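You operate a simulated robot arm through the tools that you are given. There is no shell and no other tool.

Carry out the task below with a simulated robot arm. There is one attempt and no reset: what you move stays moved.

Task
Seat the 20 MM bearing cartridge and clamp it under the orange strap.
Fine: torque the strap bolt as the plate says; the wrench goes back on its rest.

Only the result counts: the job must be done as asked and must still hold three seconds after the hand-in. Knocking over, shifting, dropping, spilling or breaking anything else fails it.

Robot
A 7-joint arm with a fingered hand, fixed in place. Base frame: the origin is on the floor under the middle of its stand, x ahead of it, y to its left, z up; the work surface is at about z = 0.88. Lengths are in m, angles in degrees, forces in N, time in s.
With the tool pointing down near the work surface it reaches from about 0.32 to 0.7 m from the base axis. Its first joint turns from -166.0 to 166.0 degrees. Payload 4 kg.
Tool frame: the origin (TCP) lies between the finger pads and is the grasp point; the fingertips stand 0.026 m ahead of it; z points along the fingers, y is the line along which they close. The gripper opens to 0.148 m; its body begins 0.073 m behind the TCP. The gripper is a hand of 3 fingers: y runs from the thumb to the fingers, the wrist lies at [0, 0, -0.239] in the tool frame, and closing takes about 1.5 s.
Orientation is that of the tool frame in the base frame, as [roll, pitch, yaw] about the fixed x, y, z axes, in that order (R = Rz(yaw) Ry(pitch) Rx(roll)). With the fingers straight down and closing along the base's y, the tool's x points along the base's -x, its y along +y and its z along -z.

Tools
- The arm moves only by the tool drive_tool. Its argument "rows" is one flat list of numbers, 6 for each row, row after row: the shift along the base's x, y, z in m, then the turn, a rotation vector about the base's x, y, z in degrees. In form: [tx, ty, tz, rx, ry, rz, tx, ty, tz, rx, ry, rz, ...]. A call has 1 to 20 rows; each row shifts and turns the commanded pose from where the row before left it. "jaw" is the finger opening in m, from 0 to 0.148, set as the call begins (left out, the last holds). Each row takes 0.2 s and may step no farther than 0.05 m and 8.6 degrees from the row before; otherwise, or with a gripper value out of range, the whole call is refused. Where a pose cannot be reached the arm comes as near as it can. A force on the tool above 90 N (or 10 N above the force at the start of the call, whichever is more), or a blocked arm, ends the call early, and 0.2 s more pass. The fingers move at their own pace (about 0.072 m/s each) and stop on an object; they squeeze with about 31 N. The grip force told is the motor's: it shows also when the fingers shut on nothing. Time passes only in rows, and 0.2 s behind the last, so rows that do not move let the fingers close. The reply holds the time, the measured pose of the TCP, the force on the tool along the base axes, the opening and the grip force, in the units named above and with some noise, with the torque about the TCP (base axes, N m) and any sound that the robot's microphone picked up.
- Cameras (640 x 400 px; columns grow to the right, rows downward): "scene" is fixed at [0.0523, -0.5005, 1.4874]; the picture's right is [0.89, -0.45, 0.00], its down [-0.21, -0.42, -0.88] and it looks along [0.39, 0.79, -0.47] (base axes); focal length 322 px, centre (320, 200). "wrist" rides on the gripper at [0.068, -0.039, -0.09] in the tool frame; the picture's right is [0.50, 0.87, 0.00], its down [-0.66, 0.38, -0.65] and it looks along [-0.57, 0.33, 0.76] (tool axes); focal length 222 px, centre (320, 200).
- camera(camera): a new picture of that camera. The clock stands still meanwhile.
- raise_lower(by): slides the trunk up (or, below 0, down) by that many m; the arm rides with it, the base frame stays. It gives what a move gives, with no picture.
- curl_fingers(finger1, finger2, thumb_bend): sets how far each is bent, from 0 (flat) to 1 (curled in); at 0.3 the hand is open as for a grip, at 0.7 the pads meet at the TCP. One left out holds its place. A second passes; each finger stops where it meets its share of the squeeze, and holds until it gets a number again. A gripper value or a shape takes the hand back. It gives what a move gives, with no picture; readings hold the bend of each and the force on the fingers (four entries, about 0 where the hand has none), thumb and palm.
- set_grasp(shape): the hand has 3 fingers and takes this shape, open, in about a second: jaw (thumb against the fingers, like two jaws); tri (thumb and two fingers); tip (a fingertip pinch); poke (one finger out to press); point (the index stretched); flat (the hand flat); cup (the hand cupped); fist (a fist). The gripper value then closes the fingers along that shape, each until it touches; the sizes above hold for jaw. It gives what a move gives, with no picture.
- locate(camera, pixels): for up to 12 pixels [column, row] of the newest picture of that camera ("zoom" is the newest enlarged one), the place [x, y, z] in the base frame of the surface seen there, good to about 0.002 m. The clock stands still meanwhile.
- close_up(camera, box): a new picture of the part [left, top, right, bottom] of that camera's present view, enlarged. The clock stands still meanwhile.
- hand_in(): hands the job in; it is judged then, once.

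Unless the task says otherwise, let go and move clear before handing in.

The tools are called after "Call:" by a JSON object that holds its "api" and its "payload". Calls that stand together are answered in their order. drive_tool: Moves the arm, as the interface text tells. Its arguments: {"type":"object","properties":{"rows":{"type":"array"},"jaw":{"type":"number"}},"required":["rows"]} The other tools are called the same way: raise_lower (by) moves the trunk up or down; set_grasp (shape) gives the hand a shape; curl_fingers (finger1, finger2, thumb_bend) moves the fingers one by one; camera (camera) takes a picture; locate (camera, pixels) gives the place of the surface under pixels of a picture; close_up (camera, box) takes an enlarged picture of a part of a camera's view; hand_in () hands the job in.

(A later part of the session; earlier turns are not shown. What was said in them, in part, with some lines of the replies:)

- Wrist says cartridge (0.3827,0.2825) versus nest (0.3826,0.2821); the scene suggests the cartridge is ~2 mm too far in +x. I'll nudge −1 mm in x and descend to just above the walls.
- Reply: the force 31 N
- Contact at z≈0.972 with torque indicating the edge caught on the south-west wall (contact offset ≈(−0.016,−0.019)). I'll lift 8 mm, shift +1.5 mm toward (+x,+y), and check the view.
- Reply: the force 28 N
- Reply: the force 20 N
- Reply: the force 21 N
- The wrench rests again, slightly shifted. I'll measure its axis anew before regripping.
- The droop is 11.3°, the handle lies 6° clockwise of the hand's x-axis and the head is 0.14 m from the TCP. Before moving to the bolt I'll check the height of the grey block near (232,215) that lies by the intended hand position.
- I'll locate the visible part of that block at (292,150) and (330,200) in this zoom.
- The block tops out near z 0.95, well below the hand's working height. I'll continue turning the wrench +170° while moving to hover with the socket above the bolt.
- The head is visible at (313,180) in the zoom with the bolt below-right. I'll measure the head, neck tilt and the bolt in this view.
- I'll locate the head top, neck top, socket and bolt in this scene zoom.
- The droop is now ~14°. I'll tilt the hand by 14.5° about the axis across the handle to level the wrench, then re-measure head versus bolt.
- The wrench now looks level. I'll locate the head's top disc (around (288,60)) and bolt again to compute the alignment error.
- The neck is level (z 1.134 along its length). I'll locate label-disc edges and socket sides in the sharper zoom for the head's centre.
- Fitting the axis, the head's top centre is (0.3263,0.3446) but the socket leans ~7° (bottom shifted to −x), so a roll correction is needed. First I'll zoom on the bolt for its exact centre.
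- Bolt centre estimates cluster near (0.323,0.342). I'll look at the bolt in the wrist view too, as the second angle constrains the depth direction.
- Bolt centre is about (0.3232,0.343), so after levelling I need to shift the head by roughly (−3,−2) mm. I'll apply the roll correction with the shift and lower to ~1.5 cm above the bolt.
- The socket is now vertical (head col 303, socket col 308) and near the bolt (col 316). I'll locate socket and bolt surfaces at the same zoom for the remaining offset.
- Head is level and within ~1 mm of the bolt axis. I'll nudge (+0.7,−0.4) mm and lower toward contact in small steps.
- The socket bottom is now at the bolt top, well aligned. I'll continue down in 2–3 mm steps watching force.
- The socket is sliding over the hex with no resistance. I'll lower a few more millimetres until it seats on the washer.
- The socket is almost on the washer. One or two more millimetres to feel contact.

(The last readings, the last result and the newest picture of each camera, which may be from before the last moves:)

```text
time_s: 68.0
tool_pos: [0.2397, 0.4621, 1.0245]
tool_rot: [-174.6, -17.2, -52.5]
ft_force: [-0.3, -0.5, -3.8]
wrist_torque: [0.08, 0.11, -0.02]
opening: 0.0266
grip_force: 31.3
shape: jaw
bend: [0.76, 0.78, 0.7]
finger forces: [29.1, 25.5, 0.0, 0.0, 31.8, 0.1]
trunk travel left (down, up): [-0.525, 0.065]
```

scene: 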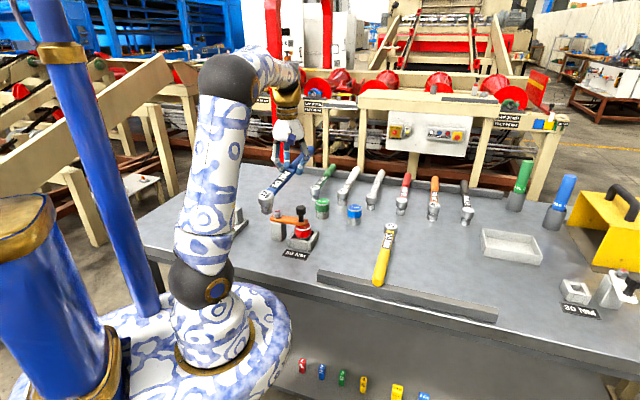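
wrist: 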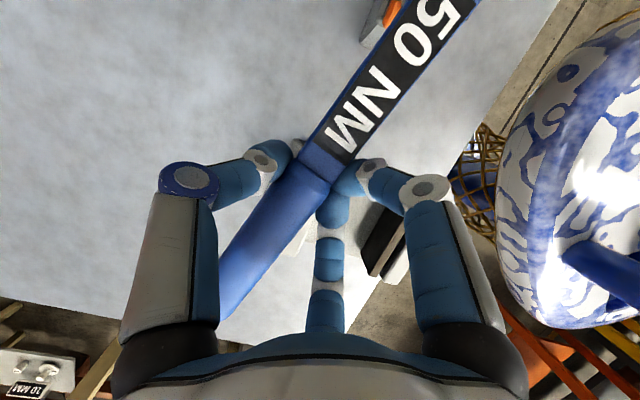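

Call:
{"api": "drive_tool", "payload": {"rows": [0, 0, -0.002, 0, 0, 0, 0, 0, 0, 0, 0, 0]}}

Call:
{"api": "close_up", "payload": {"camera": "scene", "box": [258, 180, 298, 230]}}

```text
time_s: 68.6
tool_pos: [0.2424, 0.461, 1.024]
tool_rot: [-174.5, -17.3, -52.6]
ft_force: [-0.4, 0.1, -3.6]
wrist_torque: [0.09, 0.08, 0.03]
opening: 0.0268
grip_force: 30.8
shape: jaw
bend: [0.76, 0.78, 0.7]
finger forces: [29.1, 25.4, 0.1, 0.0, 31.9, 0.1]
trunk travel left (down, up): [-0.525, 0.065]
```

```text
8.00 times, centred on (278, 205) of scene
```

zoom: 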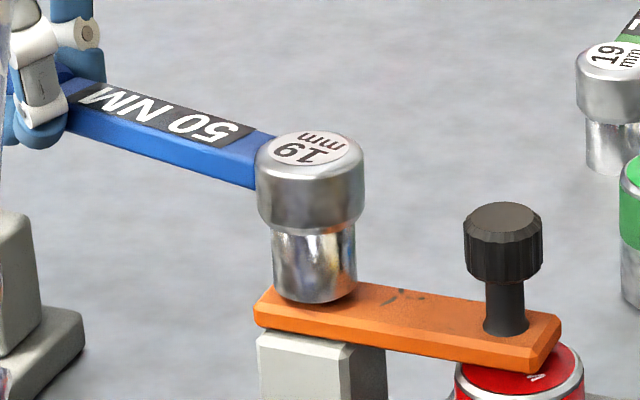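

The socket fully covers the hex and there's no side load. I'll start turning clockwise about the bolt axis, 3° per row, first 9°, listening for sound and watching force.

Call:
{"api": "drive_tool", "payload": {"rows": [0.00633, 0.00416, 0, 0, 0, -3, 0.00654, 0.00382, 0, 0, 0, -3, 0.00673, 0.00347, 0, 0, 0, -3]}}

Call:
{"api": "close_up", "payload": {"camera": "scene", "box": [248, 170, 308, 240]}}

```text
time_s: 69.4
tool_pos: [0.2593, 0.472, 1.0224]
tool_rot: [-174.6, -17.3, -61.6]
ft_force: [0.1, -0.6, -3.9]
wrist_torque: [0.11, 0.11, 0.02]
opening: 0.0266
grip_force: 31.5
shape: jaw
bend: [0.76, 0.78, 0.7]
finger forces: [29.2, 25.8, 0.1, 0.0, 31.9, 0.0]
trunk travel left (down, up): [-0.525, 0.065]
```

```text
5.71 times, centred on (278, 205) of scene
```

zoom: 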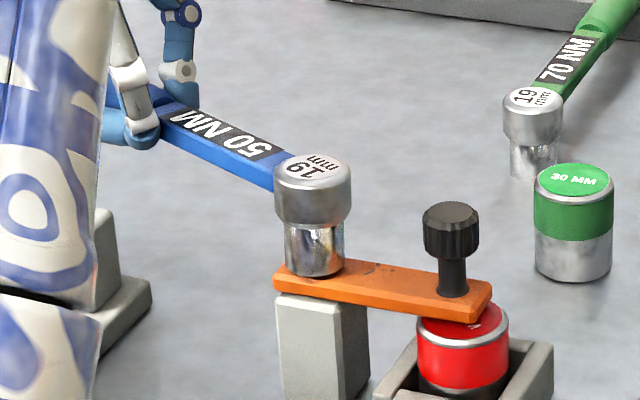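

No resistance yet over the first 9°. I'll continue turning 12° more.

Call:
{"api": "drive_tool", "payload": {"rows": [0.0069, 0.00312, 0, 0, 0, -3, 0.00705, 0.00275, 0, 0, 0, -3, 0.00719, 0.00238, 0, 0, 0, -3, 0.0073, 0.002, 0, 0, 0, -3]}}

Call:
{"api": "close_up", "payload": {"camera": "scene", "box": [248, 170, 308, 240]}}

```text
time_s: 70.4
tool_pos: [0.2888, 0.4836, 1.0223]
tool_rot: [-174.5, -17.3, -73.7]
ft_force: [0.1, -0.5, -4.2]
wrist_torque: [0.14, 0.07, 0.01]
opening: 0.0265
grip_force: 31.4
shape: jaw
bend: [0.76, 0.78, 0.7]
finger forces: [29.3, 25.9, 0.0, 0.1, 31.8, 0.1]
trunk travel left (down, up): [-0.525, 0.065]
```

```text
5.71 times, centred on (278, 205) of scene
```

zoom: 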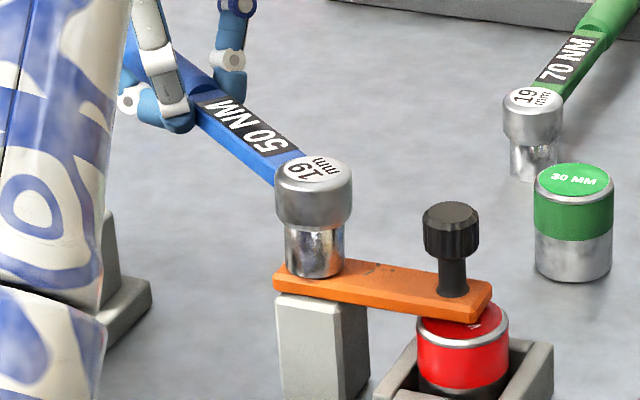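

Still turning freely with the head staying on the bolt. Continuing 15° more.

Call:
{"api": "drive_tool", "payload": {"rows": [0.0074, 0.00161, 0, 0, 0, -3, 0.00747, 0.00122, 0, 0, 0, -3, 0.00752, 0.00083, 0, 0, 0, -3, 0.00756, 0.00044, 0, 0, 0, -3, 0.00757, 4e-05, 0, 0, 0, -3]}}

Call:
{"api": "close_up", "payload": {"camera": "scene", "box": [248, 170, 308, 240]}}

```text
time_s: 71.6
tool_pos: [0.3259, 0.4879, 1.0221]
tool_rot: [-174.5, -17.3, -88.7]
ft_force: [0.0, 0.0, -4.6]
wrist_torque: [0.15, 0.02, 0.01]
opening: 0.0267
grip_force: 31.2
shape: jaw
bend: [0.76, 0.78, 0.7]
finger forces: [29.3, 26.0, 0.0, 0.1, 31.8, 0.0]
trunk travel left (down, up): [-0.525, 0.065]
```

```text
5.71 times, centred on (278, 205) of scene
```

zoom: 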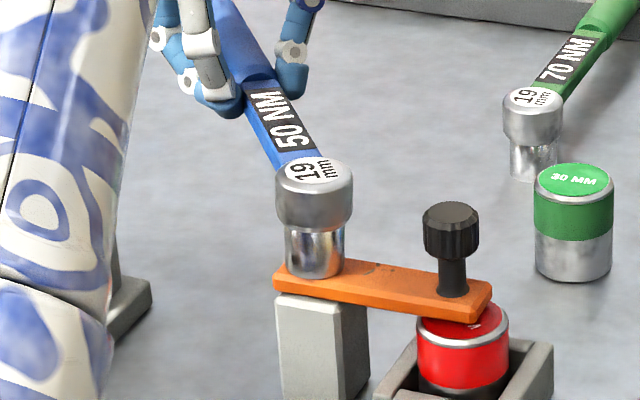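

The head stays centred over the bolt; force stays near zero. I'll keep turning.

Call:
{"api": "drive_tool", "payload": {"rows": [0.00756, -0.00036, 0, 0, 0, -3, 0.00753, -0.00075, 0, 0, 0, -3, 0.00748, -0.00115, 0, 0, 0, -3, 0.00741, -0.00154, 0, 0, 0, -3, 0.00732, -0.00192, 0, 0, 0, -3]}}

Call:
{"api": "close_up", "payload": {"camera": "scene", "box": [248, 170, 308, 240]}}

```text
time_s: 72.8
tool_pos: [0.3635, 0.4816, 1.0222]
tool_rot: [-174.5, -17.4, -103.7]
ft_force: [-3.6, -1.6, -4.4]
wrist_torque: [0.14, 0.15, 0.14]
opening: 0.0264
grip_force: 31.0
shape: jaw
bend: [0.76, 0.78, 0.7]
finger forces: [32.0, 27.1, 0.0, 0.1, 31.2, 0.0]
trunk travel left (down, up): [-0.525, 0.065]
```

```text
5.71 times, centred on (278, 205) of scene
```

zoom: 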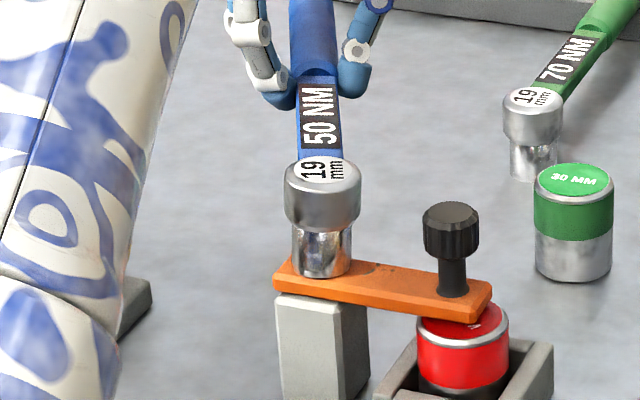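

Now there's load: Fx −3.6 N and a reaction couple of ~0.6 N·m, and the head moved right (col 314→322 in the zoom), so the hex is starting to engage. I'll look closer before continuing.

Call:
{"api": "close_up", "payload": {"camera": "scene", "box": [262, 185, 302, 225]}}

Call:
{"api": "locate", "payload": {"camera": "zoom", "pixels": [[330, 135], [280, 130], [375, 130], [330, 165], [330, 190], [328, 260], [326, 280], [330, 115]]}}

Call:
{"api": "camera", "payload": {"camera": "wrist"}}

```text
10.00 times, centred on (282, 205) of scene
```

zoom: 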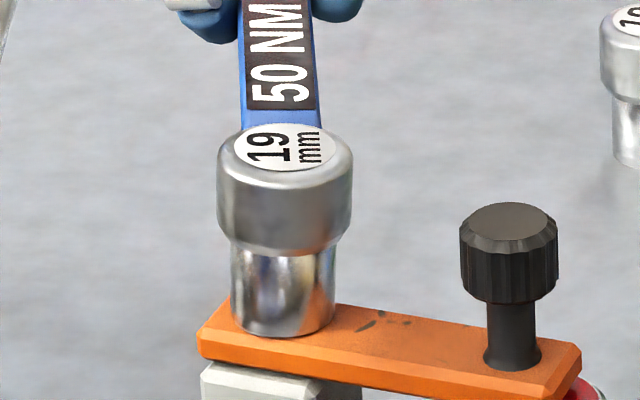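

```text
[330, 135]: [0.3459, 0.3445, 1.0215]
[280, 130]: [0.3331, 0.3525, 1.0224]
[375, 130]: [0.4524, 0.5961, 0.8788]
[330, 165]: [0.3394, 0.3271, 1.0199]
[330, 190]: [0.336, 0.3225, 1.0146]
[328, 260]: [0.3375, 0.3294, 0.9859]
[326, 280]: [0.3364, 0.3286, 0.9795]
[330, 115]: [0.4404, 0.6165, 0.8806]
```

```text
taken
```

wrist: 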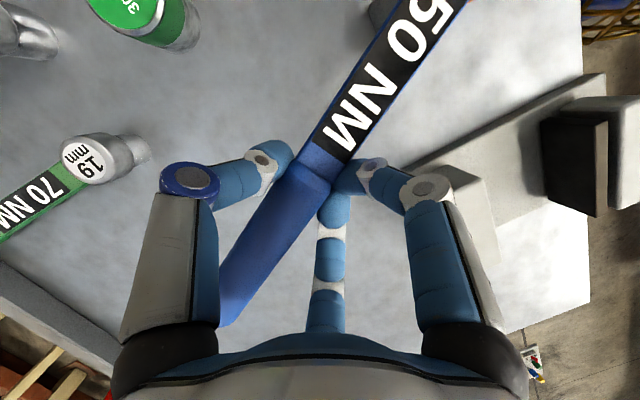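

I'll locate the head centre and socket front at the right pixels.

Call:
{"api": "locate", "payload": {"camera": "zoom", "pixels": [[287, 150], [240, 150], [335, 150], [287, 132], [287, 168], [284, 205], [284, 225], [283, 265], [283, 285], [283, 310], [283, 325], [283, 120]]}}

Call:
{"api": "locate", "payload": {"camera": "wrist", "pixels": [[320, 165], [345, 140], [370, 105], [395, 70], [420, 35], [290, 195], [270, 215], [245, 245], [230, 265]]}}

```text
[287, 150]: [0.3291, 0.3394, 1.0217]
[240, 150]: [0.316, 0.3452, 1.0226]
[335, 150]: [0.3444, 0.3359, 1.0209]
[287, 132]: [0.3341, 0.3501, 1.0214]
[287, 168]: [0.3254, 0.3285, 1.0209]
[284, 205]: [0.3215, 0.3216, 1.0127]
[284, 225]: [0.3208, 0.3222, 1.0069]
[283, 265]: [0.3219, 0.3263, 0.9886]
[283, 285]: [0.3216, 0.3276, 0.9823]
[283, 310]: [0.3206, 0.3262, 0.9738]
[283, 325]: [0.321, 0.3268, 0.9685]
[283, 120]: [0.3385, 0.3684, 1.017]
```

```text
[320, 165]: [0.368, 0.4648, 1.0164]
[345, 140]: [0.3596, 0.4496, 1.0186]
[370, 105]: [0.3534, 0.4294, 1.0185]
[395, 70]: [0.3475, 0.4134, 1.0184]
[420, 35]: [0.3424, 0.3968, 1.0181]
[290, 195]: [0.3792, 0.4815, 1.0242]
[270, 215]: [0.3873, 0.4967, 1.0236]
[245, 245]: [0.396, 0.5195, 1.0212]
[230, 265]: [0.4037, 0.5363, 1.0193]
```

The head has simply taken up the socket slack and is bearing on the hex, with ~2° of give in the hand. I'll keep turning in small steps and watch the torque rise.

Call:
{"api": "drive_tool", "payload": {"rows": [0.00721, -0.0023, 0, 0, 0, -3, 0.00708, -0.00268, 0, 0, 0, -3]}}

Call:
{"api": "close_up", "payload": {"camera": "scene", "box": [262, 185, 302, 225]}}

```text
time_s: 73.4
tool_pos: [0.3767, 0.4767, 1.0224]
tool_rot: [-174.4, -17.3, -109.6]
ft_force: [-6.5, -1.9, -4.1]
wrist_torque: [0.15, 0.25, 0.1]
opening: 0.0256
grip_force: 31.0
shape: jaw
bend: [0.76, 0.78, 0.7]
finger forces: [33.7, 27.3, 0.0, 0.1, 30.9, 0.0]
trunk travel left (down, up): [-0.525, 0.065]
```

```text
10.00 times, centred on (282, 205) of scene
```

zoom: 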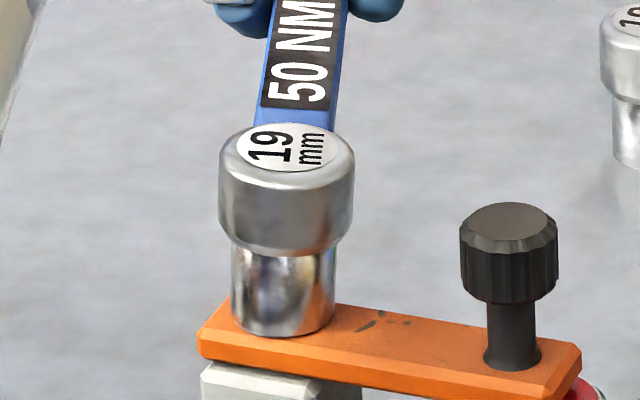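

Torque is building (~0.9 N·m) with the head steady on the bolt. Continuing in 6° increments.

Call:
{"api": "drive_tool", "payload": {"rows": [0.00693, -0.00304, 0, 0, 0, -3, 0.00676, -0.0034, 0, 0, 0, -3]}}

Call:
{"api": "drive_tool", "payload": {"rows": [0.00658, -0.00375, 0, 0, 0, -3, 0.00637, -0.00409, 0, 0, 0, -3]}}

Call:
{"api": "close_up", "payload": {"camera": "scene", "box": [262, 185, 302, 225]}}

```text
time_s: 74.0
tool_pos: [0.3905, 0.47, 1.0229]
tool_rot: [-174.3, -17.3, -115.7]
ft_force: [-9.2, -1.8, -5.2]
wrist_torque: [0.19, 0.31, 0.0]
opening: 0.0254
grip_force: 30.8
shape: jaw
bend: [0.76, 0.78, 0.7]
finger forces: [34.7, 28.0, 0.0, 0.0, 30.5, 0.0]
trunk travel left (down, up): [-0.525, 0.065]
```

```text
time_s: 74.6
tool_pos: [0.4051, 0.4628, 1.0227]
tool_rot: [-174.3, -17.2, -121.8]
ft_force: [0.4, 0.8, -4.9]
wrist_torque: [0.1, -0.02, 0.01]
opening: 0.0251
grip_force: 31.0
shape: jaw
bend: [0.76, 0.78, 0.7]
finger forces: [31.6, 27.6, 0.0, 0.0, 33.7, 0.1]
trunk travel left (down, up): [-0.525, 0.065]
```

```text
10.00 times, centred on (282, 205) of scene
```

zoom: 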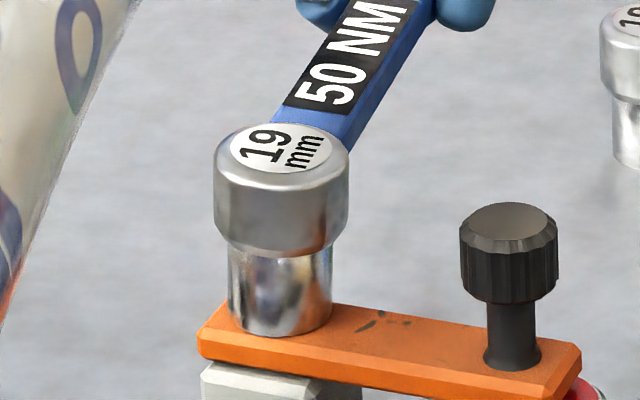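

The load suddenly vanished without a reported sound — either the bolt moved or the hex skipped. I'll turn a little further and watch whether resistance returns.

Call:
{"api": "drive_tool", "payload": {"rows": [0.00615, -0.00442, 0, 0, 0, -3, 0.00591, -0.00473, 0, 0, 0, -3]}}

Call:
{"api": "drive_tool", "payload": {"rows": [0.00565, -0.00504, 0, 0, 0, -3, 0.00538, -0.00532, 0, 0, 0, -3]}}

Call:
{"api": "close_up", "payload": {"camera": "scene", "box": [262, 185, 302, 225]}}

```text
time_s: 75.2
tool_pos: [0.4145, 0.4509, 1.0225]
tool_rot: [-174.5, -17.4, -127.6]
ft_force: [-0.3, 0.0, -3.6]
wrist_torque: [0.11, -0.04, 0.04]
opening: 0.0252
grip_force: 31.1
shape: jaw
bend: [0.76, 0.78, 0.7]
finger forces: [31.7, 27.5, 0.0, 0.0, 33.7, 0.0]
trunk travel left (down, up): [-0.525, 0.065]
```

```text
time_s: 75.8
tool_pos: [0.4259, 0.4411, 1.022]
tool_rot: [-174.5, -17.2, -133.6]
ft_force: [0.6, 0.1, -3.6]
wrist_torque: [0.06, -0.04, 0.01]
opening: 0.0251
grip_force: 31.1
shape: jaw
bend: [0.76, 0.78, 0.7]
finger forces: [31.7, 27.5, 0.0, 0.0, 33.7, 0.0]
trunk travel left (down, up): [-0.525, 0.065]
```

```text
10.00 times, centred on (282, 205) of scene
```

zoom: 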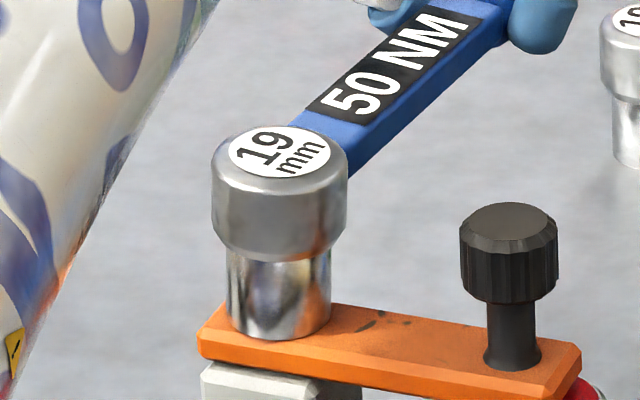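

No resistance has returned. I'll lift the socket just clear of the bolt to see whether the red mark (bolt) has turned.

Call:
{"api": "drive_tool", "payload": {"rows": [0, 0, 0.015, 0, 0, 0, 0, 0, 0.015, 0, 0, 0, 0, 0, 0.01, 0, 0, 0, 0, 0, 0, 0, 0, 0]}}

Call:
{"api": "close_up", "payload": {"camera": "scene", "box": [258, 180, 298, 230]}}

Call:
{"api": "close_up", "payload": {"camera": "scene", "box": [262, 200, 292, 230]}}

```text
time_s: 76.8
tool_pos: [0.4263, 0.4385, 1.029]
tool_rot: [-174.3, -17.1, -133.6]
ft_force: [-0.3, 0.1, -4.2]
wrist_torque: [0.12, -0.09, 0.02]
opening: 0.0248
grip_force: 30.7
shape: jaw
bend: [0.76, 0.78, 0.7]
finger forces: [32.5, 28.1, 0.0, 0.0, 33.7, 0.0]
out of reach, approached as far as the arm can: row 1, 2, 3
trunk travel left (down, up): [-0.525, 0.065]
```

```text
8.00 times, centred on (278, 205) of scene
```

zoom: 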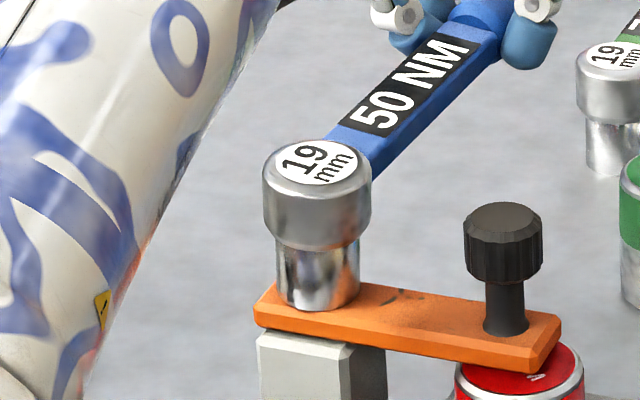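

```text
13.33 times, centred on (277, 215) of scene
```

zoom: 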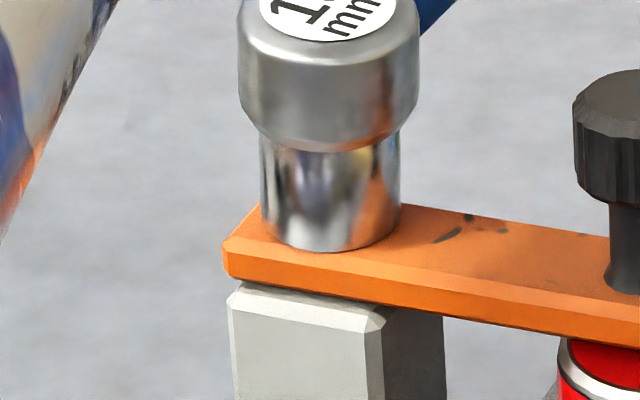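

The arm ran out of reach for lifting here (z only 1.029). I'll raise the trunk by 3 cm instead to lift the wrench clear of the bolt.

Call:
{"api": "raise_lower", "payload": {"by": 0.03}}

Call:
{"api": "close_up", "payload": {"camera": "scene", "box": [258, 180, 298, 230]}}

```text
time_s: 77.5
tool_pos: [0.4262, 0.4412, 1.0585]
tool_rot: [-174.5, -17.1, -133.5]
ft_force: [-0.2, 0.0, -4.1]
wrist_torque: [0.12, -0.1, 0.0]
opening: 0.025
grip_force: 30.7
shape: jaw
bend: [0.76, 0.78, 0.7]
finger forces: [32.6, 28.3, 0.0, 0.0, 33.7, 0.0]
trunk travel left (down, up): [-0.555, 0.035]
```

```text
8.00 times, centred on (278, 205) of scene
```

zoom: 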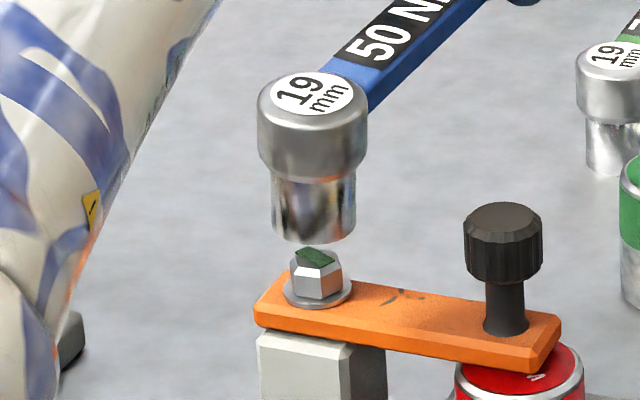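

The bolt's mark has turned from red to green and rotated — the torque was reached. I'll zoom in to confirm.

Call:
{"api": "close_up", "payload": {"camera": "scene", "box": [262, 200, 292, 230]}}

Call:
{"api": "close_up", "payload": {"camera": "scene", "box": [260, 190, 330, 260]}}

Call:
{"api": "camera", "payload": {"camera": "scene"}}

```text
13.33 times, centred on (277, 215) of scene
```

zoom: 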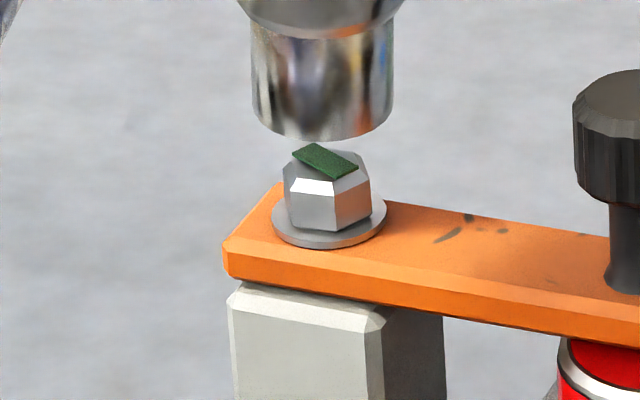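

```text
5.71 times, centred on (295, 225) of scene
```

zoom: 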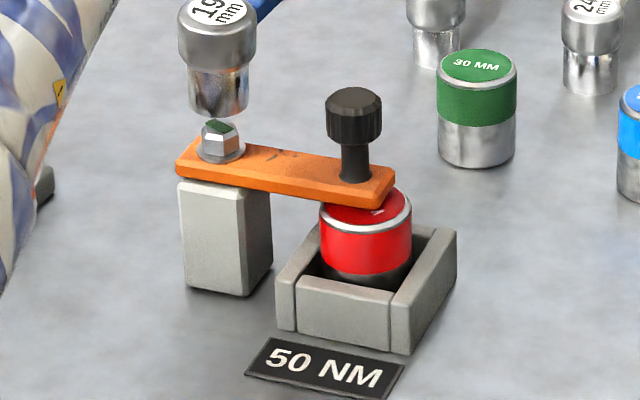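

```text
taken
```

scene: 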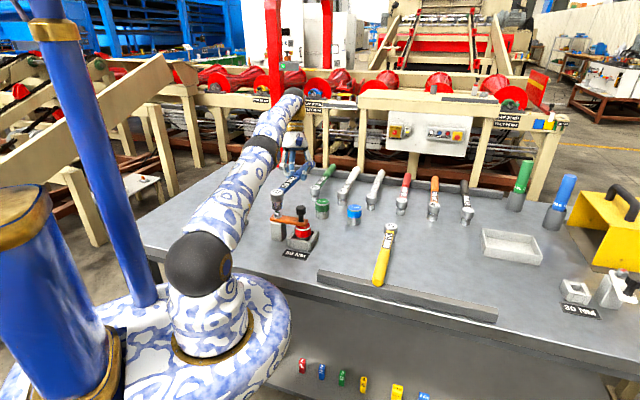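

The mark is green and the bolt has visibly turned, so the strap is torqued. Now I'll carry the wrench back: first move inward and up, clear of bolt and knob.

Call:
{"api": "drive_tool", "payload": {"rows": [-0.004, -0.01, 0.004, 0, 0, 0, -0.005, -0.02, 0.008, 0, 0, 0]}}

Call:
{"api": "close_up", "payload": {"camera": "scene", "box": [240, 160, 330, 250]}}

```text
time_s: 78.2
tool_pos: [0.4166, 0.4078, 1.0711]
tool_rot: [-174.5, -17.0, -133.6]
ft_force: [0.0, -0.7, -3.8]
wrist_torque: [0.12, -0.07, -0.04]
opening: 0.025
grip_force: 30.6
shape: jaw
bend: [0.76, 0.78, 0.7]
finger forces: [32.7, 28.4, 0.0, 0.1, 33.7, 0.0]
trunk travel left (down, up): [-0.555, 0.035]
```

```text
4.44 times, centred on (285, 205) of scene
```

zoom: 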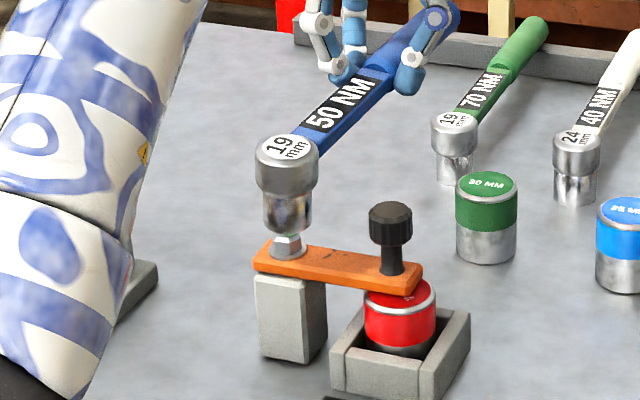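

Moving fine and clear. I'll continue rising to z≈1.12.

Call:
{"api": "drive_tool", "payload": {"rows": [0, -0.01, 0.014, 0, 0, 0, 0, -0.015, 0.014, 0, 0, 0, 0, -0.018, 0.014, 0, 0, 0, 0, -0.018, 0.012, 0, 0, 0]}}

Call:
{"api": "camera", "payload": {"camera": "scene"}}

Call:
{"api": "camera", "payload": {"camera": "wrist"}}

```text
time_s: 79.2
tool_pos: [0.4175, 0.3477, 1.1231]
tool_rot: [-174.5, -17.2, -133.5]
ft_force: [0.1, -0.1, -5.1]
wrist_torque: [0.11, -0.09, 0.0]
opening: 0.0252
grip_force: 30.7
shape: jaw
bend: [0.76, 0.78, 0.7]
finger forces: [32.9, 28.5, 0.0, 0.0, 33.7, 0.0]
trunk travel left (down, up): [-0.555, 0.035]
```

```text
taken
```

scene: 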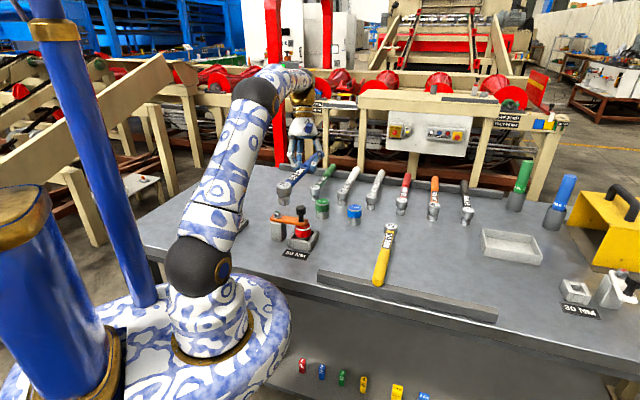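

```text
taken
```

wrist: 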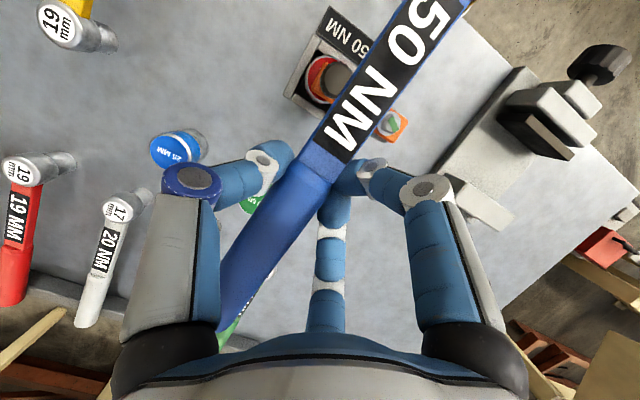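

The wrench is clear, and the wrist view shows the green bolt mark at (395,122). I'll turn back clockwise while moving toward the wrench's rest, first half.

Call:
{"api": "drive_tool", "payload": {"rows": [0.00846, -0.01504, 0, 0, 0, -7.55, 0.00846, -0.01504, 0, 0, 0, -7.55, 0.00846, -0.01504, 0, 0, 0, -7.55, 0.00846, -0.01504, 0, 0, 0, -7.55, 0.00846, -0.01504, 0, 0, 0, -7.55, 0.00846, -0.01504, 0, 0, 0, -7.55, 0.00846, -0.01504, 0, 0, 0, -7.55, 0.00846, -0.01504, 0, 0, 0, -7.55, 0.00846, -0.01504, 0, 0, 0, -7.55, 0.00846, -0.01504, 0, 0, 0, -7.55, 0.00846, -0.01504, 0, 0, 0, -7.55, 0.00846, -0.01504, 0, 0, 0, -7.55]}}

Call:
{"api": "camera", "payload": {"camera": "scene"}}

Call:
{"api": "close_up", "payload": {"camera": "scene", "box": [300, 130, 420, 230]}}

```text
time_s: 81.8
tool_pos: [0.5184, 0.1671, 1.1244]
tool_rot: [-174.4, -17.1, 135.6]
ft_force: [0.3, -0.2, -3.9]
wrist_torque: [-0.06, -0.1, -0.01]
opening: 0.0253
grip_force: 30.6
shape: jaw
bend: [0.76, 0.78, 0.7]
finger forces: [34.3, 29.3, 0.0, 0.0, 33.7, 0.0]
trunk travel left (down, up): [-0.555, 0.035]
```

```text
taken
```

scene: 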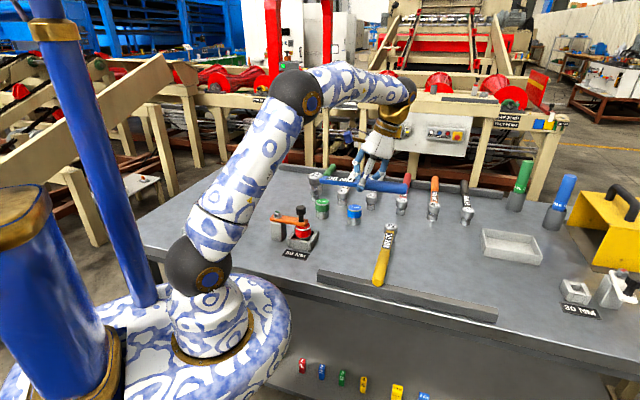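

```text
4.00 times, centred on (360, 180) of scene
```

zoom: 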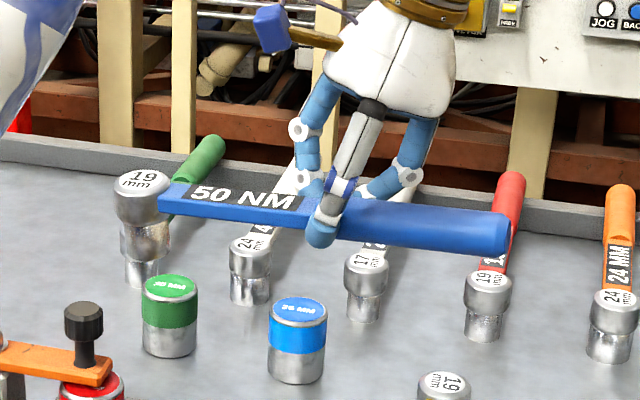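

The wrench is roughly level and steady. I'll measure its axis relative to the hand here where it's fully visible.

Call:
{"api": "locate", "payload": {"camera": "zoom", "pixels": [[142, 182], [180, 192], [220, 196], [260, 200], [295, 205], [360, 210], [400, 215], [440, 218], [480, 222], [505, 225], [120, 184], [165, 184]]}}

Call:
{"api": "locate", "payload": {"camera": "zoom", "pixels": [[142, 182], [180, 192], [220, 196], [260, 200], [295, 205], [360, 210], [400, 215], [440, 218], [480, 222], [505, 225], [140, 215], [142, 175]]}}

```text
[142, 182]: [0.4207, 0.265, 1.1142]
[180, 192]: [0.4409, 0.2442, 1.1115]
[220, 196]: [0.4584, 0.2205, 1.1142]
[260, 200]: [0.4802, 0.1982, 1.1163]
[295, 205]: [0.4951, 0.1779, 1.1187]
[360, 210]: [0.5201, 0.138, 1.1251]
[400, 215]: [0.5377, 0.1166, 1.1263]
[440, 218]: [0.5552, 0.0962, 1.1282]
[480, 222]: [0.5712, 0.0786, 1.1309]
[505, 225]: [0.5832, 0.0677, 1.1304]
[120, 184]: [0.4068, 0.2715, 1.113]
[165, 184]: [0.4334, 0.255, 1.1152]
```

```text
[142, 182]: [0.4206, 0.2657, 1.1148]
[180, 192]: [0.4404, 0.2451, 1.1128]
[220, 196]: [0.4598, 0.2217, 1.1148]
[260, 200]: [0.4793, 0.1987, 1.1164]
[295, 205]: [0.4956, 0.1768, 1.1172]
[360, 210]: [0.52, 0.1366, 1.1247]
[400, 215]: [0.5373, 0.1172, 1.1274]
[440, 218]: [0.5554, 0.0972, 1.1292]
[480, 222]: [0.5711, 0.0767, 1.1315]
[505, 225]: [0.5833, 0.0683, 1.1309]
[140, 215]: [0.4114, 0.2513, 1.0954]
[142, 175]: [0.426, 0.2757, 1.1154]
```

The wrench droops only ~3.7° now and lies 6° off the hand axis as before. I'll finish the turn to put it back at its original orientation over the rest.

Call:
{"api": "drive_tool", "payload": {"rows": [0.00878, -0.01692, 0, 0, 0, -7.69, 0.00878, -0.01692, 0, 0, 0, -7.69, 0.00878, -0.01692, 0, 0, 0, -7.69, 0.00878, -0.01692, 0, 0, 0, -7.69, 0.00878, -0.01692, 0, 0, 0, -7.69, 0.00878, -0.01692, 0, 0, 0, -7.69, 0.00878, -0.01692, 0, 0, 0, -7.69, 0.00878, -0.01692, 0, 0, 0, -7.69, 0.00878, -0.01692, 0, 0, 0, -7.69, 0.00878, -0.01692, 0, 0, 0, -7.69, 0.00878, -0.01692, 0, 0, 0, -7.69, 0, 0, 0, 0, 0, 0]}}

Call:
{"api": "camera", "payload": {"camera": "wrist"}}

Call:
{"api": "close_up", "payload": {"camera": "scene", "box": [370, 140, 490, 310]}}

Call:
{"api": "locate", "payload": {"camera": "wrist", "pixels": [[320, 165], [345, 135], [370, 105], [395, 70], [420, 35], [290, 195], [270, 220], [250, 245], [230, 275]]}}

```text
time_s: 84.3
tool_pos: [0.6149, -0.0162, 1.1247]
tool_rot: [-174.5, -17.2, 51.1]
ft_force: [-0.4, -0.5, -4.0]
wrist_torque: [-0.12, 0.04, 0.0]
opening: 0.0252
grip_force: 31.5
shape: jaw
bend: [0.76, 0.78, 0.7]
finger forces: [34.8, 30.0, 0.1, 0.1, 33.5, 0.0]
trunk travel left (down, up): [-0.555, 0.035]
```

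```text
taken
```

wrist: 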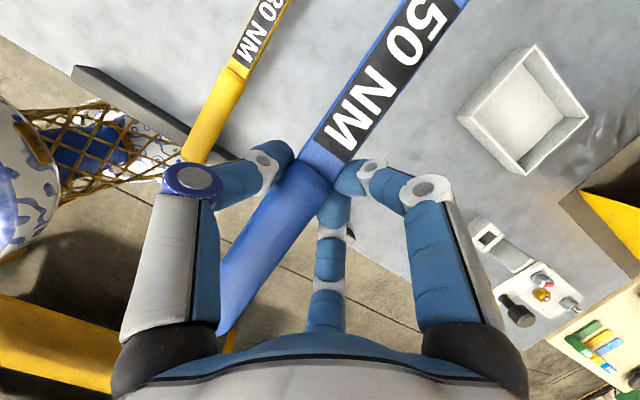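

```text
2.35 times, centred on (430, 225) of scene
```

zoom: 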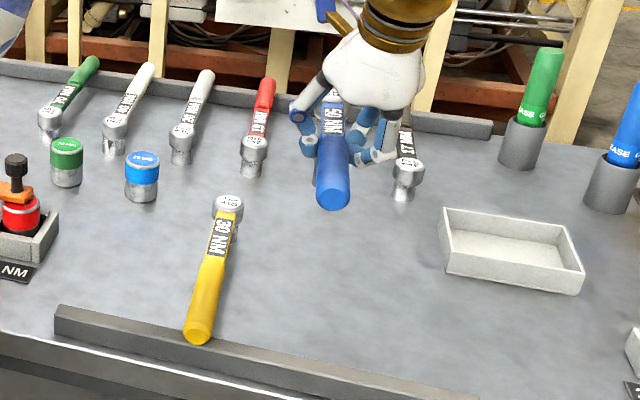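

```text
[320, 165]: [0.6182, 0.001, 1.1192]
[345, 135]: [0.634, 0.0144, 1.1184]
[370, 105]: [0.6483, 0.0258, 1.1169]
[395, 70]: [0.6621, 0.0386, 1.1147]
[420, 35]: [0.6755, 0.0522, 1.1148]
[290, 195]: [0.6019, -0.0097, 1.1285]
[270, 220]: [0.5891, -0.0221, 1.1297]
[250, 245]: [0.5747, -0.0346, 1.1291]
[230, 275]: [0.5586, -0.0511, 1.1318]
```

Droop is ~3°. I'll measure the wrench's direction via the scene view as well before lowering.

Call:
{"api": "close_up", "payload": {"camera": "scene", "box": [410, 170, 450, 235]}}

Call:
{"api": "locate", "payload": {"camera": "zoom", "pixels": [[340, 60], [340, 90], [342, 130], [342, 170], [342, 210], [345, 240], [330, 60], [350, 60], [300, 200], [385, 200]]}}

Call:
{"api": "close_up", "payload": {"camera": "wrist", "box": [210, 0, 480, 340]}}

```text
6.15 times, centred on (430, 202) of scene
```

zoom: 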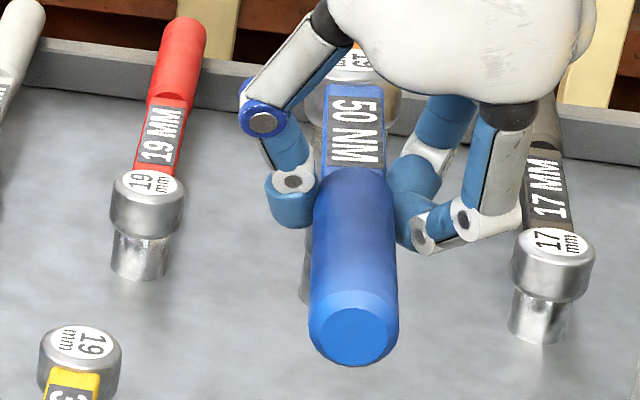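

```text
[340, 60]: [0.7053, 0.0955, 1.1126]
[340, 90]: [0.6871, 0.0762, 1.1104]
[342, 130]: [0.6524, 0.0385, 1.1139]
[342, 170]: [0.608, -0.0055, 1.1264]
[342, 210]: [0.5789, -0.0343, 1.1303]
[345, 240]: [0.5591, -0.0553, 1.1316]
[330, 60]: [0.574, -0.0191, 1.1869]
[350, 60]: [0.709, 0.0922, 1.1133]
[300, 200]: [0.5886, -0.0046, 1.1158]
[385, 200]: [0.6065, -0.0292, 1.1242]
```

```text
1.18 times, centred on (345, 170) of wrist
```

zoom: 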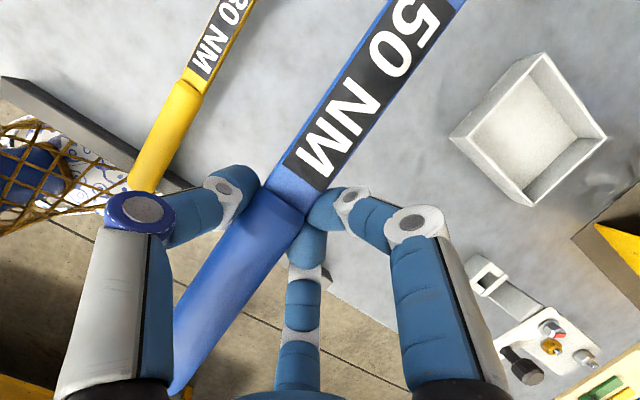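

The wrench points along 45.5° with a ~4° droop and lies ~8 mm off its original line. I'll level it, shift it back, and descend toward the rest.

Call:
{"api": "drive_tool", "payload": {"rows": [0.0055, -0.0055, 0, 2.9, -2.9, 0, 0, 0, -0.035, 0, 0, 0, 0, 0, -0.04, 0, 0, 0, 0, 0, -0.04, 0, 0, 0, 0, 0, -0.03, 0, 0, 0, 0, 0, 0, 0, 0, 0]}}

Call:
{"api": "close_up", "payload": {"camera": "scene", "box": [390, 180, 470, 310]}}

Call:
{"api": "camera", "payload": {"camera": "wrist"}}

Call:
{"api": "locate", "payload": {"camera": "wrist", "pixels": [[320, 165], [345, 135], [370, 105], [395, 70], [420, 35], [290, 195], [270, 220], [250, 245], [230, 275]]}}

```text
time_s: 85.8
tool_pos: [0.6202, -0.0213, 0.9789]
tool_rot: [-174.9, -21.2, 51.3]
ft_force: [0.0, 0.7, -4.6]
wrist_torque: [-0.1, 0.12, -0.03]
opening: 0.0251
grip_force: 31.1
shape: jaw
bend: [0.76, 0.78, 0.7]
finger forces: [35.4, 30.3, 0.0, 0.1, 33.4, 0.0]
trunk travel left (down, up): [-0.555, 0.035]
```

```text
3.08 times, centred on (430, 245) of scene
```

zoom: 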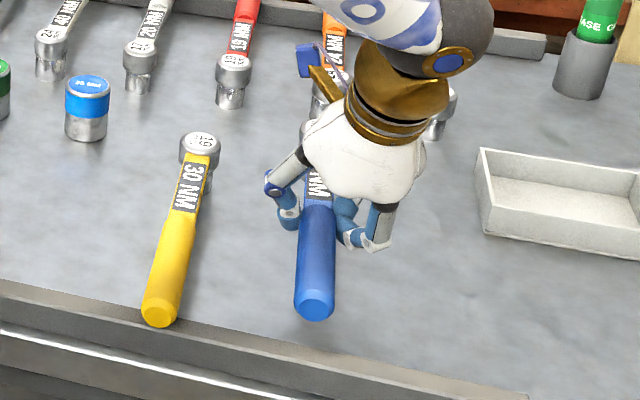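

```text
taken
```

wrist: 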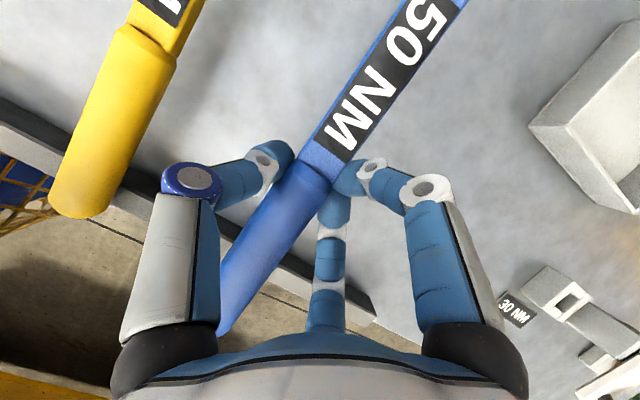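

```text
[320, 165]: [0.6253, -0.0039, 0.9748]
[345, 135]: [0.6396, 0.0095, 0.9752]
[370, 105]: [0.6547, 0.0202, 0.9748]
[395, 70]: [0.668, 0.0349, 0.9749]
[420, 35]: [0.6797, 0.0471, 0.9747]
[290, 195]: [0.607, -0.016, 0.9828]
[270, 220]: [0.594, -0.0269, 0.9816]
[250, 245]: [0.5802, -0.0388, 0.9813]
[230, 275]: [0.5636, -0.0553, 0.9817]
```

The wrench is level (neck 0.975, handle 0.982) and 41 mm above its resting height. I'll lower it onto the rail and bench.

Call:
{"api": "drive_tool", "payload": {"rows": [0, 0, -0.012, 0, 0, 0, 0, 0, -0.012, 0, 0, 0, 0, 0, -0.01, 0, 0, 0, 0, 0, 0, 0, 0, 0]}}

Call:
{"api": "drive_tool", "payload": {"rows": [0, 0, -0.003, 0, 0, 0, 0, 0, -0.002, 0, 0, 0, 0, 0, 0, 0, 0, 0]}}

Call:
{"api": "close_up", "payload": {"camera": "scene", "box": [390, 190, 470, 310]}}

Call:
{"api": "camera", "payload": {"camera": "wrist"}}

Call:
{"api": "locate", "payload": {"camera": "wrist", "pixels": [[320, 165], [345, 135], [370, 105], [395, 70], [420, 35], [290, 195], [270, 220], [250, 245], [230, 275]]}}

```text
time_s: 86.8
tool_pos: [0.6208, -0.0221, 0.9436]
tool_rot: [-174.9, -21.2, 51.3]
ft_force: [0.4, 0.4, -4.9]
wrist_torque: [-0.12, 0.07, 0.01]
opening: 0.0253
grip_force: 31.2
shape: jaw
bend: [0.76, 0.78, 0.7]
finger forces: [35.3, 30.3, 0.0, 0.2, 33.3, 0.0]
trunk travel left (down, up): [-0.555, 0.035]
```

```text
time_s: 87.5
tool_pos: [0.6213, -0.0234, 0.9411]
tool_rot: [-175.0, -21.1, 51.3]
ft_force: [0.0, -0.4, -4.9]
wrist_torque: [-0.13, 0.08, 0.0]
opening: 0.025
grip_force: 30.5
shape: jaw
bend: [0.76, 0.78, 0.7]
finger forces: [35.0, 30.2, 0.1, 0.0, 33.4, 0.0]
trunk travel left (down, up): [-0.555, 0.035]
```

```text
3.33 times, centred on (430, 250) of scene
```

zoom: 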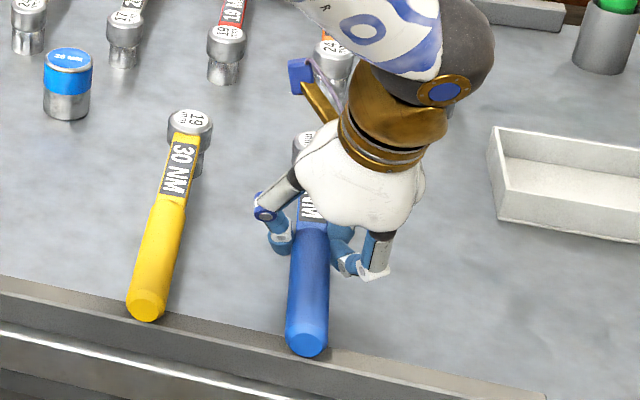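

```text
taken
```

wrist: 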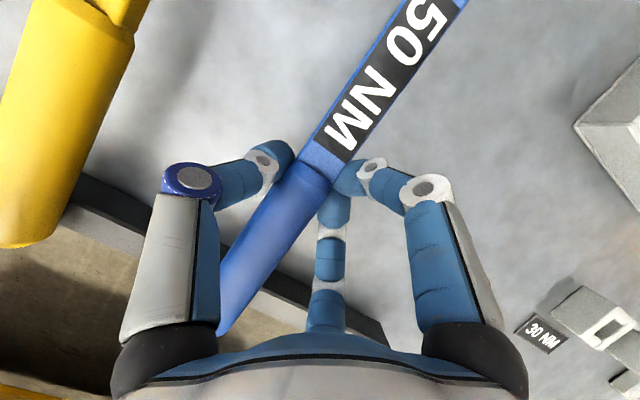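

```text
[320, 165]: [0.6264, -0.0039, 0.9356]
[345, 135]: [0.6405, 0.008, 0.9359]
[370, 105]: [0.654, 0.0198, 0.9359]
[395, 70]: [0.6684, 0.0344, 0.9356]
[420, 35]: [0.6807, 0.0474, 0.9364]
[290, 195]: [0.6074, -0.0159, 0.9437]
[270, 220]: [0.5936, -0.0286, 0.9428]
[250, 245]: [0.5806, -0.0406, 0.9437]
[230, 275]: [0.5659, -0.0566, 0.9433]
```

Two millimetres left. Lowering gently to contact.

Call:
{"api": "drive_tool", "payload": {"rows": [0, 0, -0.0015, 0, 0, 0, 0, 0, -0.001, 0, 0, 0, 0, 0, 0, 0, 0, 0]}}

```text
time_s: 88.3
tool_pos: [0.6212, -0.0231, 0.9376]
tool_rot: [-175.0, -21.2, 51.3]
ft_force: [0.1, 0.4, -1.8]
wrist_torque: [-0.07, 0.04, -0.01]
opening: 0.0249
grip_force: 31.7
shape: jaw
bend: [0.76, 0.78, 0.7]
finger forces: [33.4, 29.9, 0.1, 0.1, 33.3, 0.0]
trunk travel left (down, up): [-0.555, 0.035]
```

Contact is felt (load dropped to −1.8 N). One more millimetre, then open.

Call:
{"api": "drive_tool", "payload": {"rows": [0, 0, -0.001, 0, 0, 0, 0, 0, 0, 0, 0, 0]}}

Call:
{"api": "locate", "payload": {"camera": "wrist", "pixels": [[320, 165], [370, 105], [420, 35], [270, 220], [230, 275]]}}

```text
time_s: 89.0
tool_pos: [0.622, -0.0232, 0.9376]
tool_rot: [-174.9, -21.2, 51.4]
ft_force: [2.4, -1.4, 2.9]
wrist_torque: [0.0, 0.02, -0.03]
opening: 0.0254
grip_force: 31.1
shape: jaw
bend: [0.76, 0.78, 0.7]
finger forces: [34.2, 31.0, 0.0, 0.0, 32.8, 0.1]
trunk travel left (down, up): [-0.555, 0.035]
```

```text
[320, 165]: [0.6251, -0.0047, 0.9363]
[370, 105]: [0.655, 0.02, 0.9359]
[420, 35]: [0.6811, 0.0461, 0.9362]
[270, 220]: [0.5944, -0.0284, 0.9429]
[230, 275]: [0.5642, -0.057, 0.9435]
```

The wrench is resting (Fz +2.9 N). I'll open the fingers and check it stays put.

Call:
{"api": "drive_tool", "payload": {"rows": [0, 0, 0, 0, 0, 0, 0, 0, 0, 0, 0, 0, 0, 0, 0, 0, 0, 0, 0, 0, 0, 0, 0, 0, 0, 0, 0, 0, 0, 0], "jaw": 0.07}}

Call:
{"api": "camera", "payload": {"camera": "wrist"}}

Call:
{"api": "close_up", "payload": {"camera": "scene", "box": [390, 190, 470, 310]}}

Call:
{"api": "locate", "payload": {"camera": "wrist", "pixels": [[320, 165], [345, 135], [370, 105], [395, 70], [420, 35], [290, 195], [270, 220], [250, 245], [230, 275]]}}

```text
time_s: 90.2
tool_pos: [0.6215, -0.0231, 0.937]
tool_rot: [-175.0, -21.2, 51.4]
ft_force: [0.5, 0.0, 0.5]
wrist_torque: [-0.02, 0.01, 0.03]
opening: 0.0694
grip_force: 0.1
shape: jaw
bend: [0.38, 0.38, 0.7]
finger forces: [0.0, 0.0, 0.1, 0.0, 0.0, 0.0]
trunk travel left (down, up): [-0.555, 0.035]
```

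```text
taken
```

wrist: 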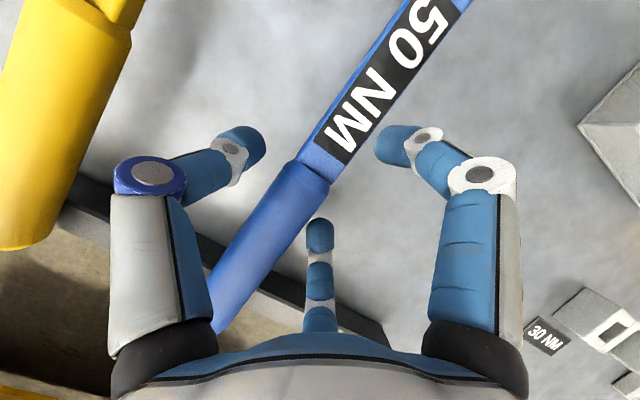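

```text
3.33 times, centred on (430, 250) of scene
```

zoom: 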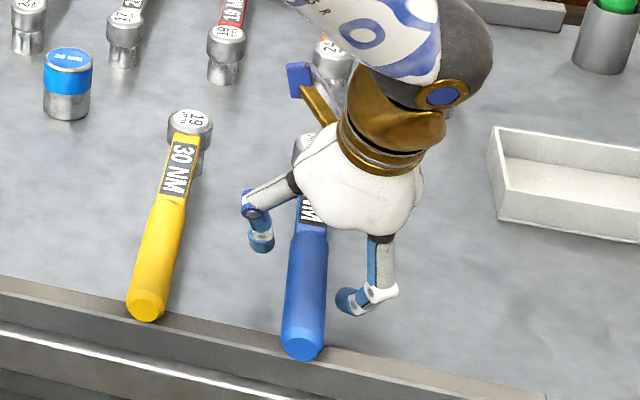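

```text
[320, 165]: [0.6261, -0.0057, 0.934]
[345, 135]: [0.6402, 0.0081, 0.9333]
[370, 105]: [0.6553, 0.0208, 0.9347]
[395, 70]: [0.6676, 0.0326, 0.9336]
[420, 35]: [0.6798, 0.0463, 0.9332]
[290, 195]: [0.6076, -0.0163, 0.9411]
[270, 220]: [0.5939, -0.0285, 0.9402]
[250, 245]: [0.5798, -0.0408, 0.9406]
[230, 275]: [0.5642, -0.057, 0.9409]
```

The wrench lies back on its rest (neck 0.934, handle 0.941, as originally). I'll open slightly more and retreat along the tilted tool axis.

Call:
{"api": "drive_tool", "payload": {"rows": [0, 0, 0, 0, 0, 0, 0, 0, 0, 0, 0, 0, -0.0031, -0.0067, 0.0186, 0, 0, 0, -0.0047, -0.0101, 0.0279, 0, 0, 0, -0.0047, -0.0101, 0.0279, 0, 0, 0, -0.0047, -0.0101, 0.0279, 0, 0, 0, 0, 0, 0, 0, 0, 0], "jaw": 0.085}}

Call:
{"api": "camera", "payload": {"camera": "wrist"}}

Call:
{"api": "camera", "payload": {"camera": "scene"}}

```text
time_s: 91.8
tool_pos: [0.6033, -0.0609, 1.0401]
tool_rot: [-175.0, -21.1, 51.3]
ft_force: [-0.8, -0.3, 0.0]
wrist_torque: [-0.01, 0.02, -0.03]
opening: 0.0843
grip_force: 0.0
shape: jaw
bend: [0.33, 0.33, 0.7]
finger forces: [0.1, 0.0, 0.1, 0.1, 0.1, 0.0]
trunk travel left (down, up): [-0.555, 0.035]
```

```text
taken
```

wrist: 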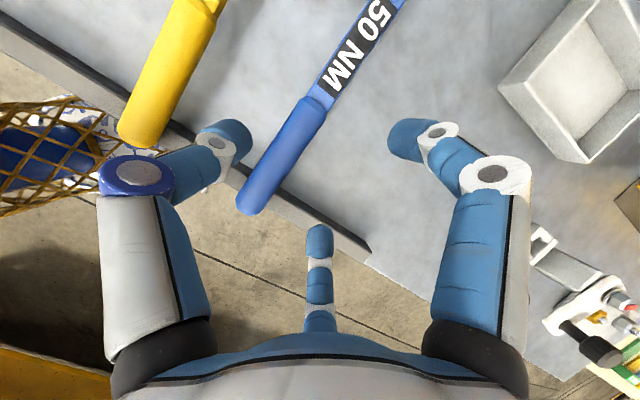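

```text
taken
```

scene: 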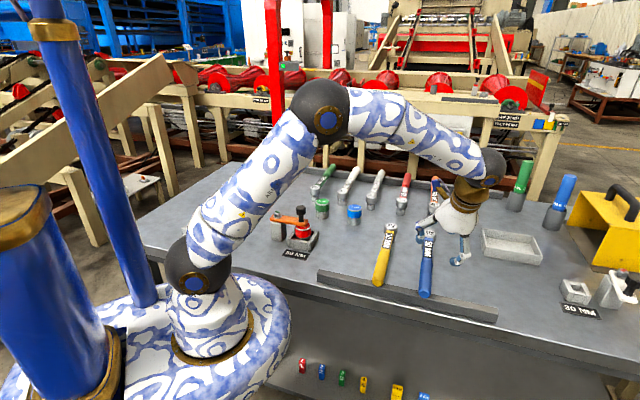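

The hand is clear and the blue wrench is on its rest. I'll rise further and inspect the whole result.

Call:
{"api": "drive_tool", "payload": {"rows": [-0.005, 0, 0.04, 0, 0, 0, -0.01, 0, 0.04, 0, 0, 0, -0.02, 0, 0.03, 0, 0, 0, -0.02, 0, 0.03, 0, 0, 0, 0, 0, 0, 0, 0, 0]}}

Call:
{"api": "close_up", "payload": {"camera": "scene", "box": [262, 195, 322, 255]}}

Call:
{"api": "close_up", "payload": {"camera": "scene", "box": [370, 210, 470, 310]}}

Call:
{"api": "camera", "payload": {"camera": "scene"}}

```text
time_s: 93.0
tool_pos: [0.548, -0.0599, 1.1804]
tool_rot: [-174.9, -21.1, 51.4]
ft_force: [0.7, -0.9, -0.7]
wrist_torque: [-0.02, 0.01, 0.01]
opening: 0.0844
grip_force: 0.0
shape: jaw
bend: [0.33, 0.33, 0.7]
finger forces: [0.1, 0.0, 0.0, 0.1, 0.1, 0.1]
trunk travel left (down, up): [-0.555, 0.035]
```

```text
6.67 times, centred on (292, 225) of scene
```

zoom: 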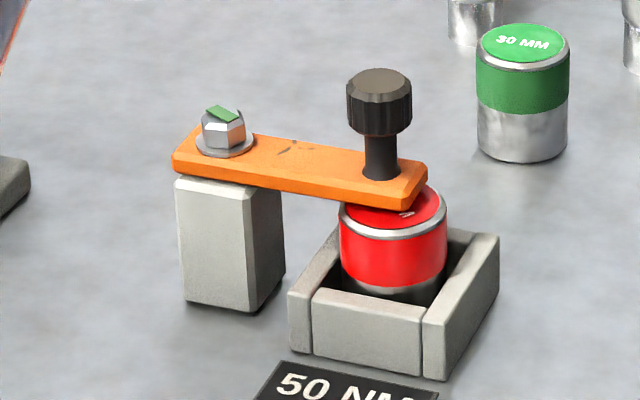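

```text
4.00 times, centred on (420, 260) of scene
```

zoom: 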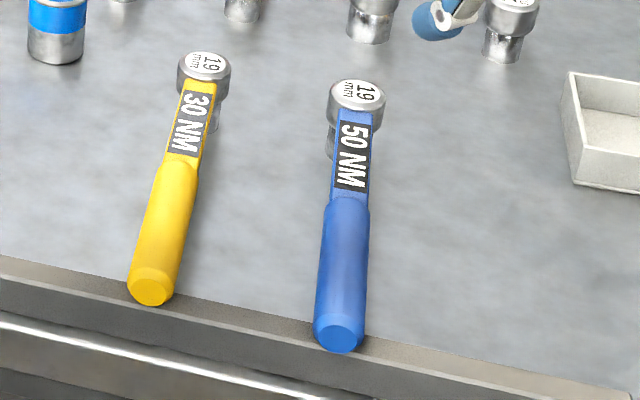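

```text
taken
```

scene: 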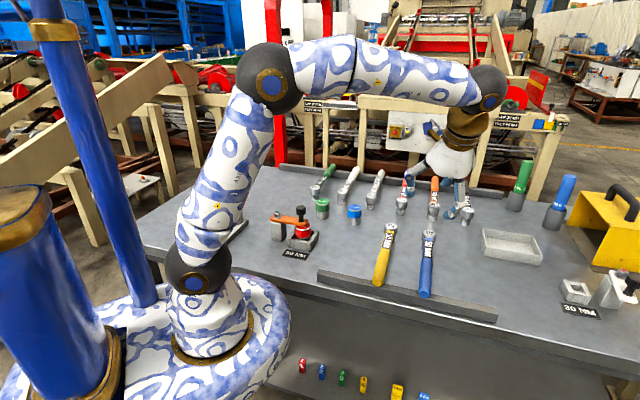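

The picture shows the red 20 MM cartridge seated under the orange strap, the bolt mark green, and the blue wrench back on its rail, with nothing else moved and the hand clear. I'll hand the job in.

Call:
{"api": "hand_in", "payload": {}}

```text
The job is handed in.
```

The red 20 MM cartridge is seated in its nest and clamped under the orange strap. I torqued the strap bolt with the blue 50 NM / 19 mm wrench, as the plate says.

- **Torque:** while I was turning, the load built up and then dropped away, and the mark on the bolt went from red to green. The microphone reported no click, so the green mark is what I went by.
- **Wrench:** it took three grips to carry it without drooping, and each time I set it back down on its rest. It now lies on the rail again, close to its original position, at the same height and angle.
- **Everything else:** in the last pictures nothing else on the bench has moved, and the hand was open and clear when I handed in.
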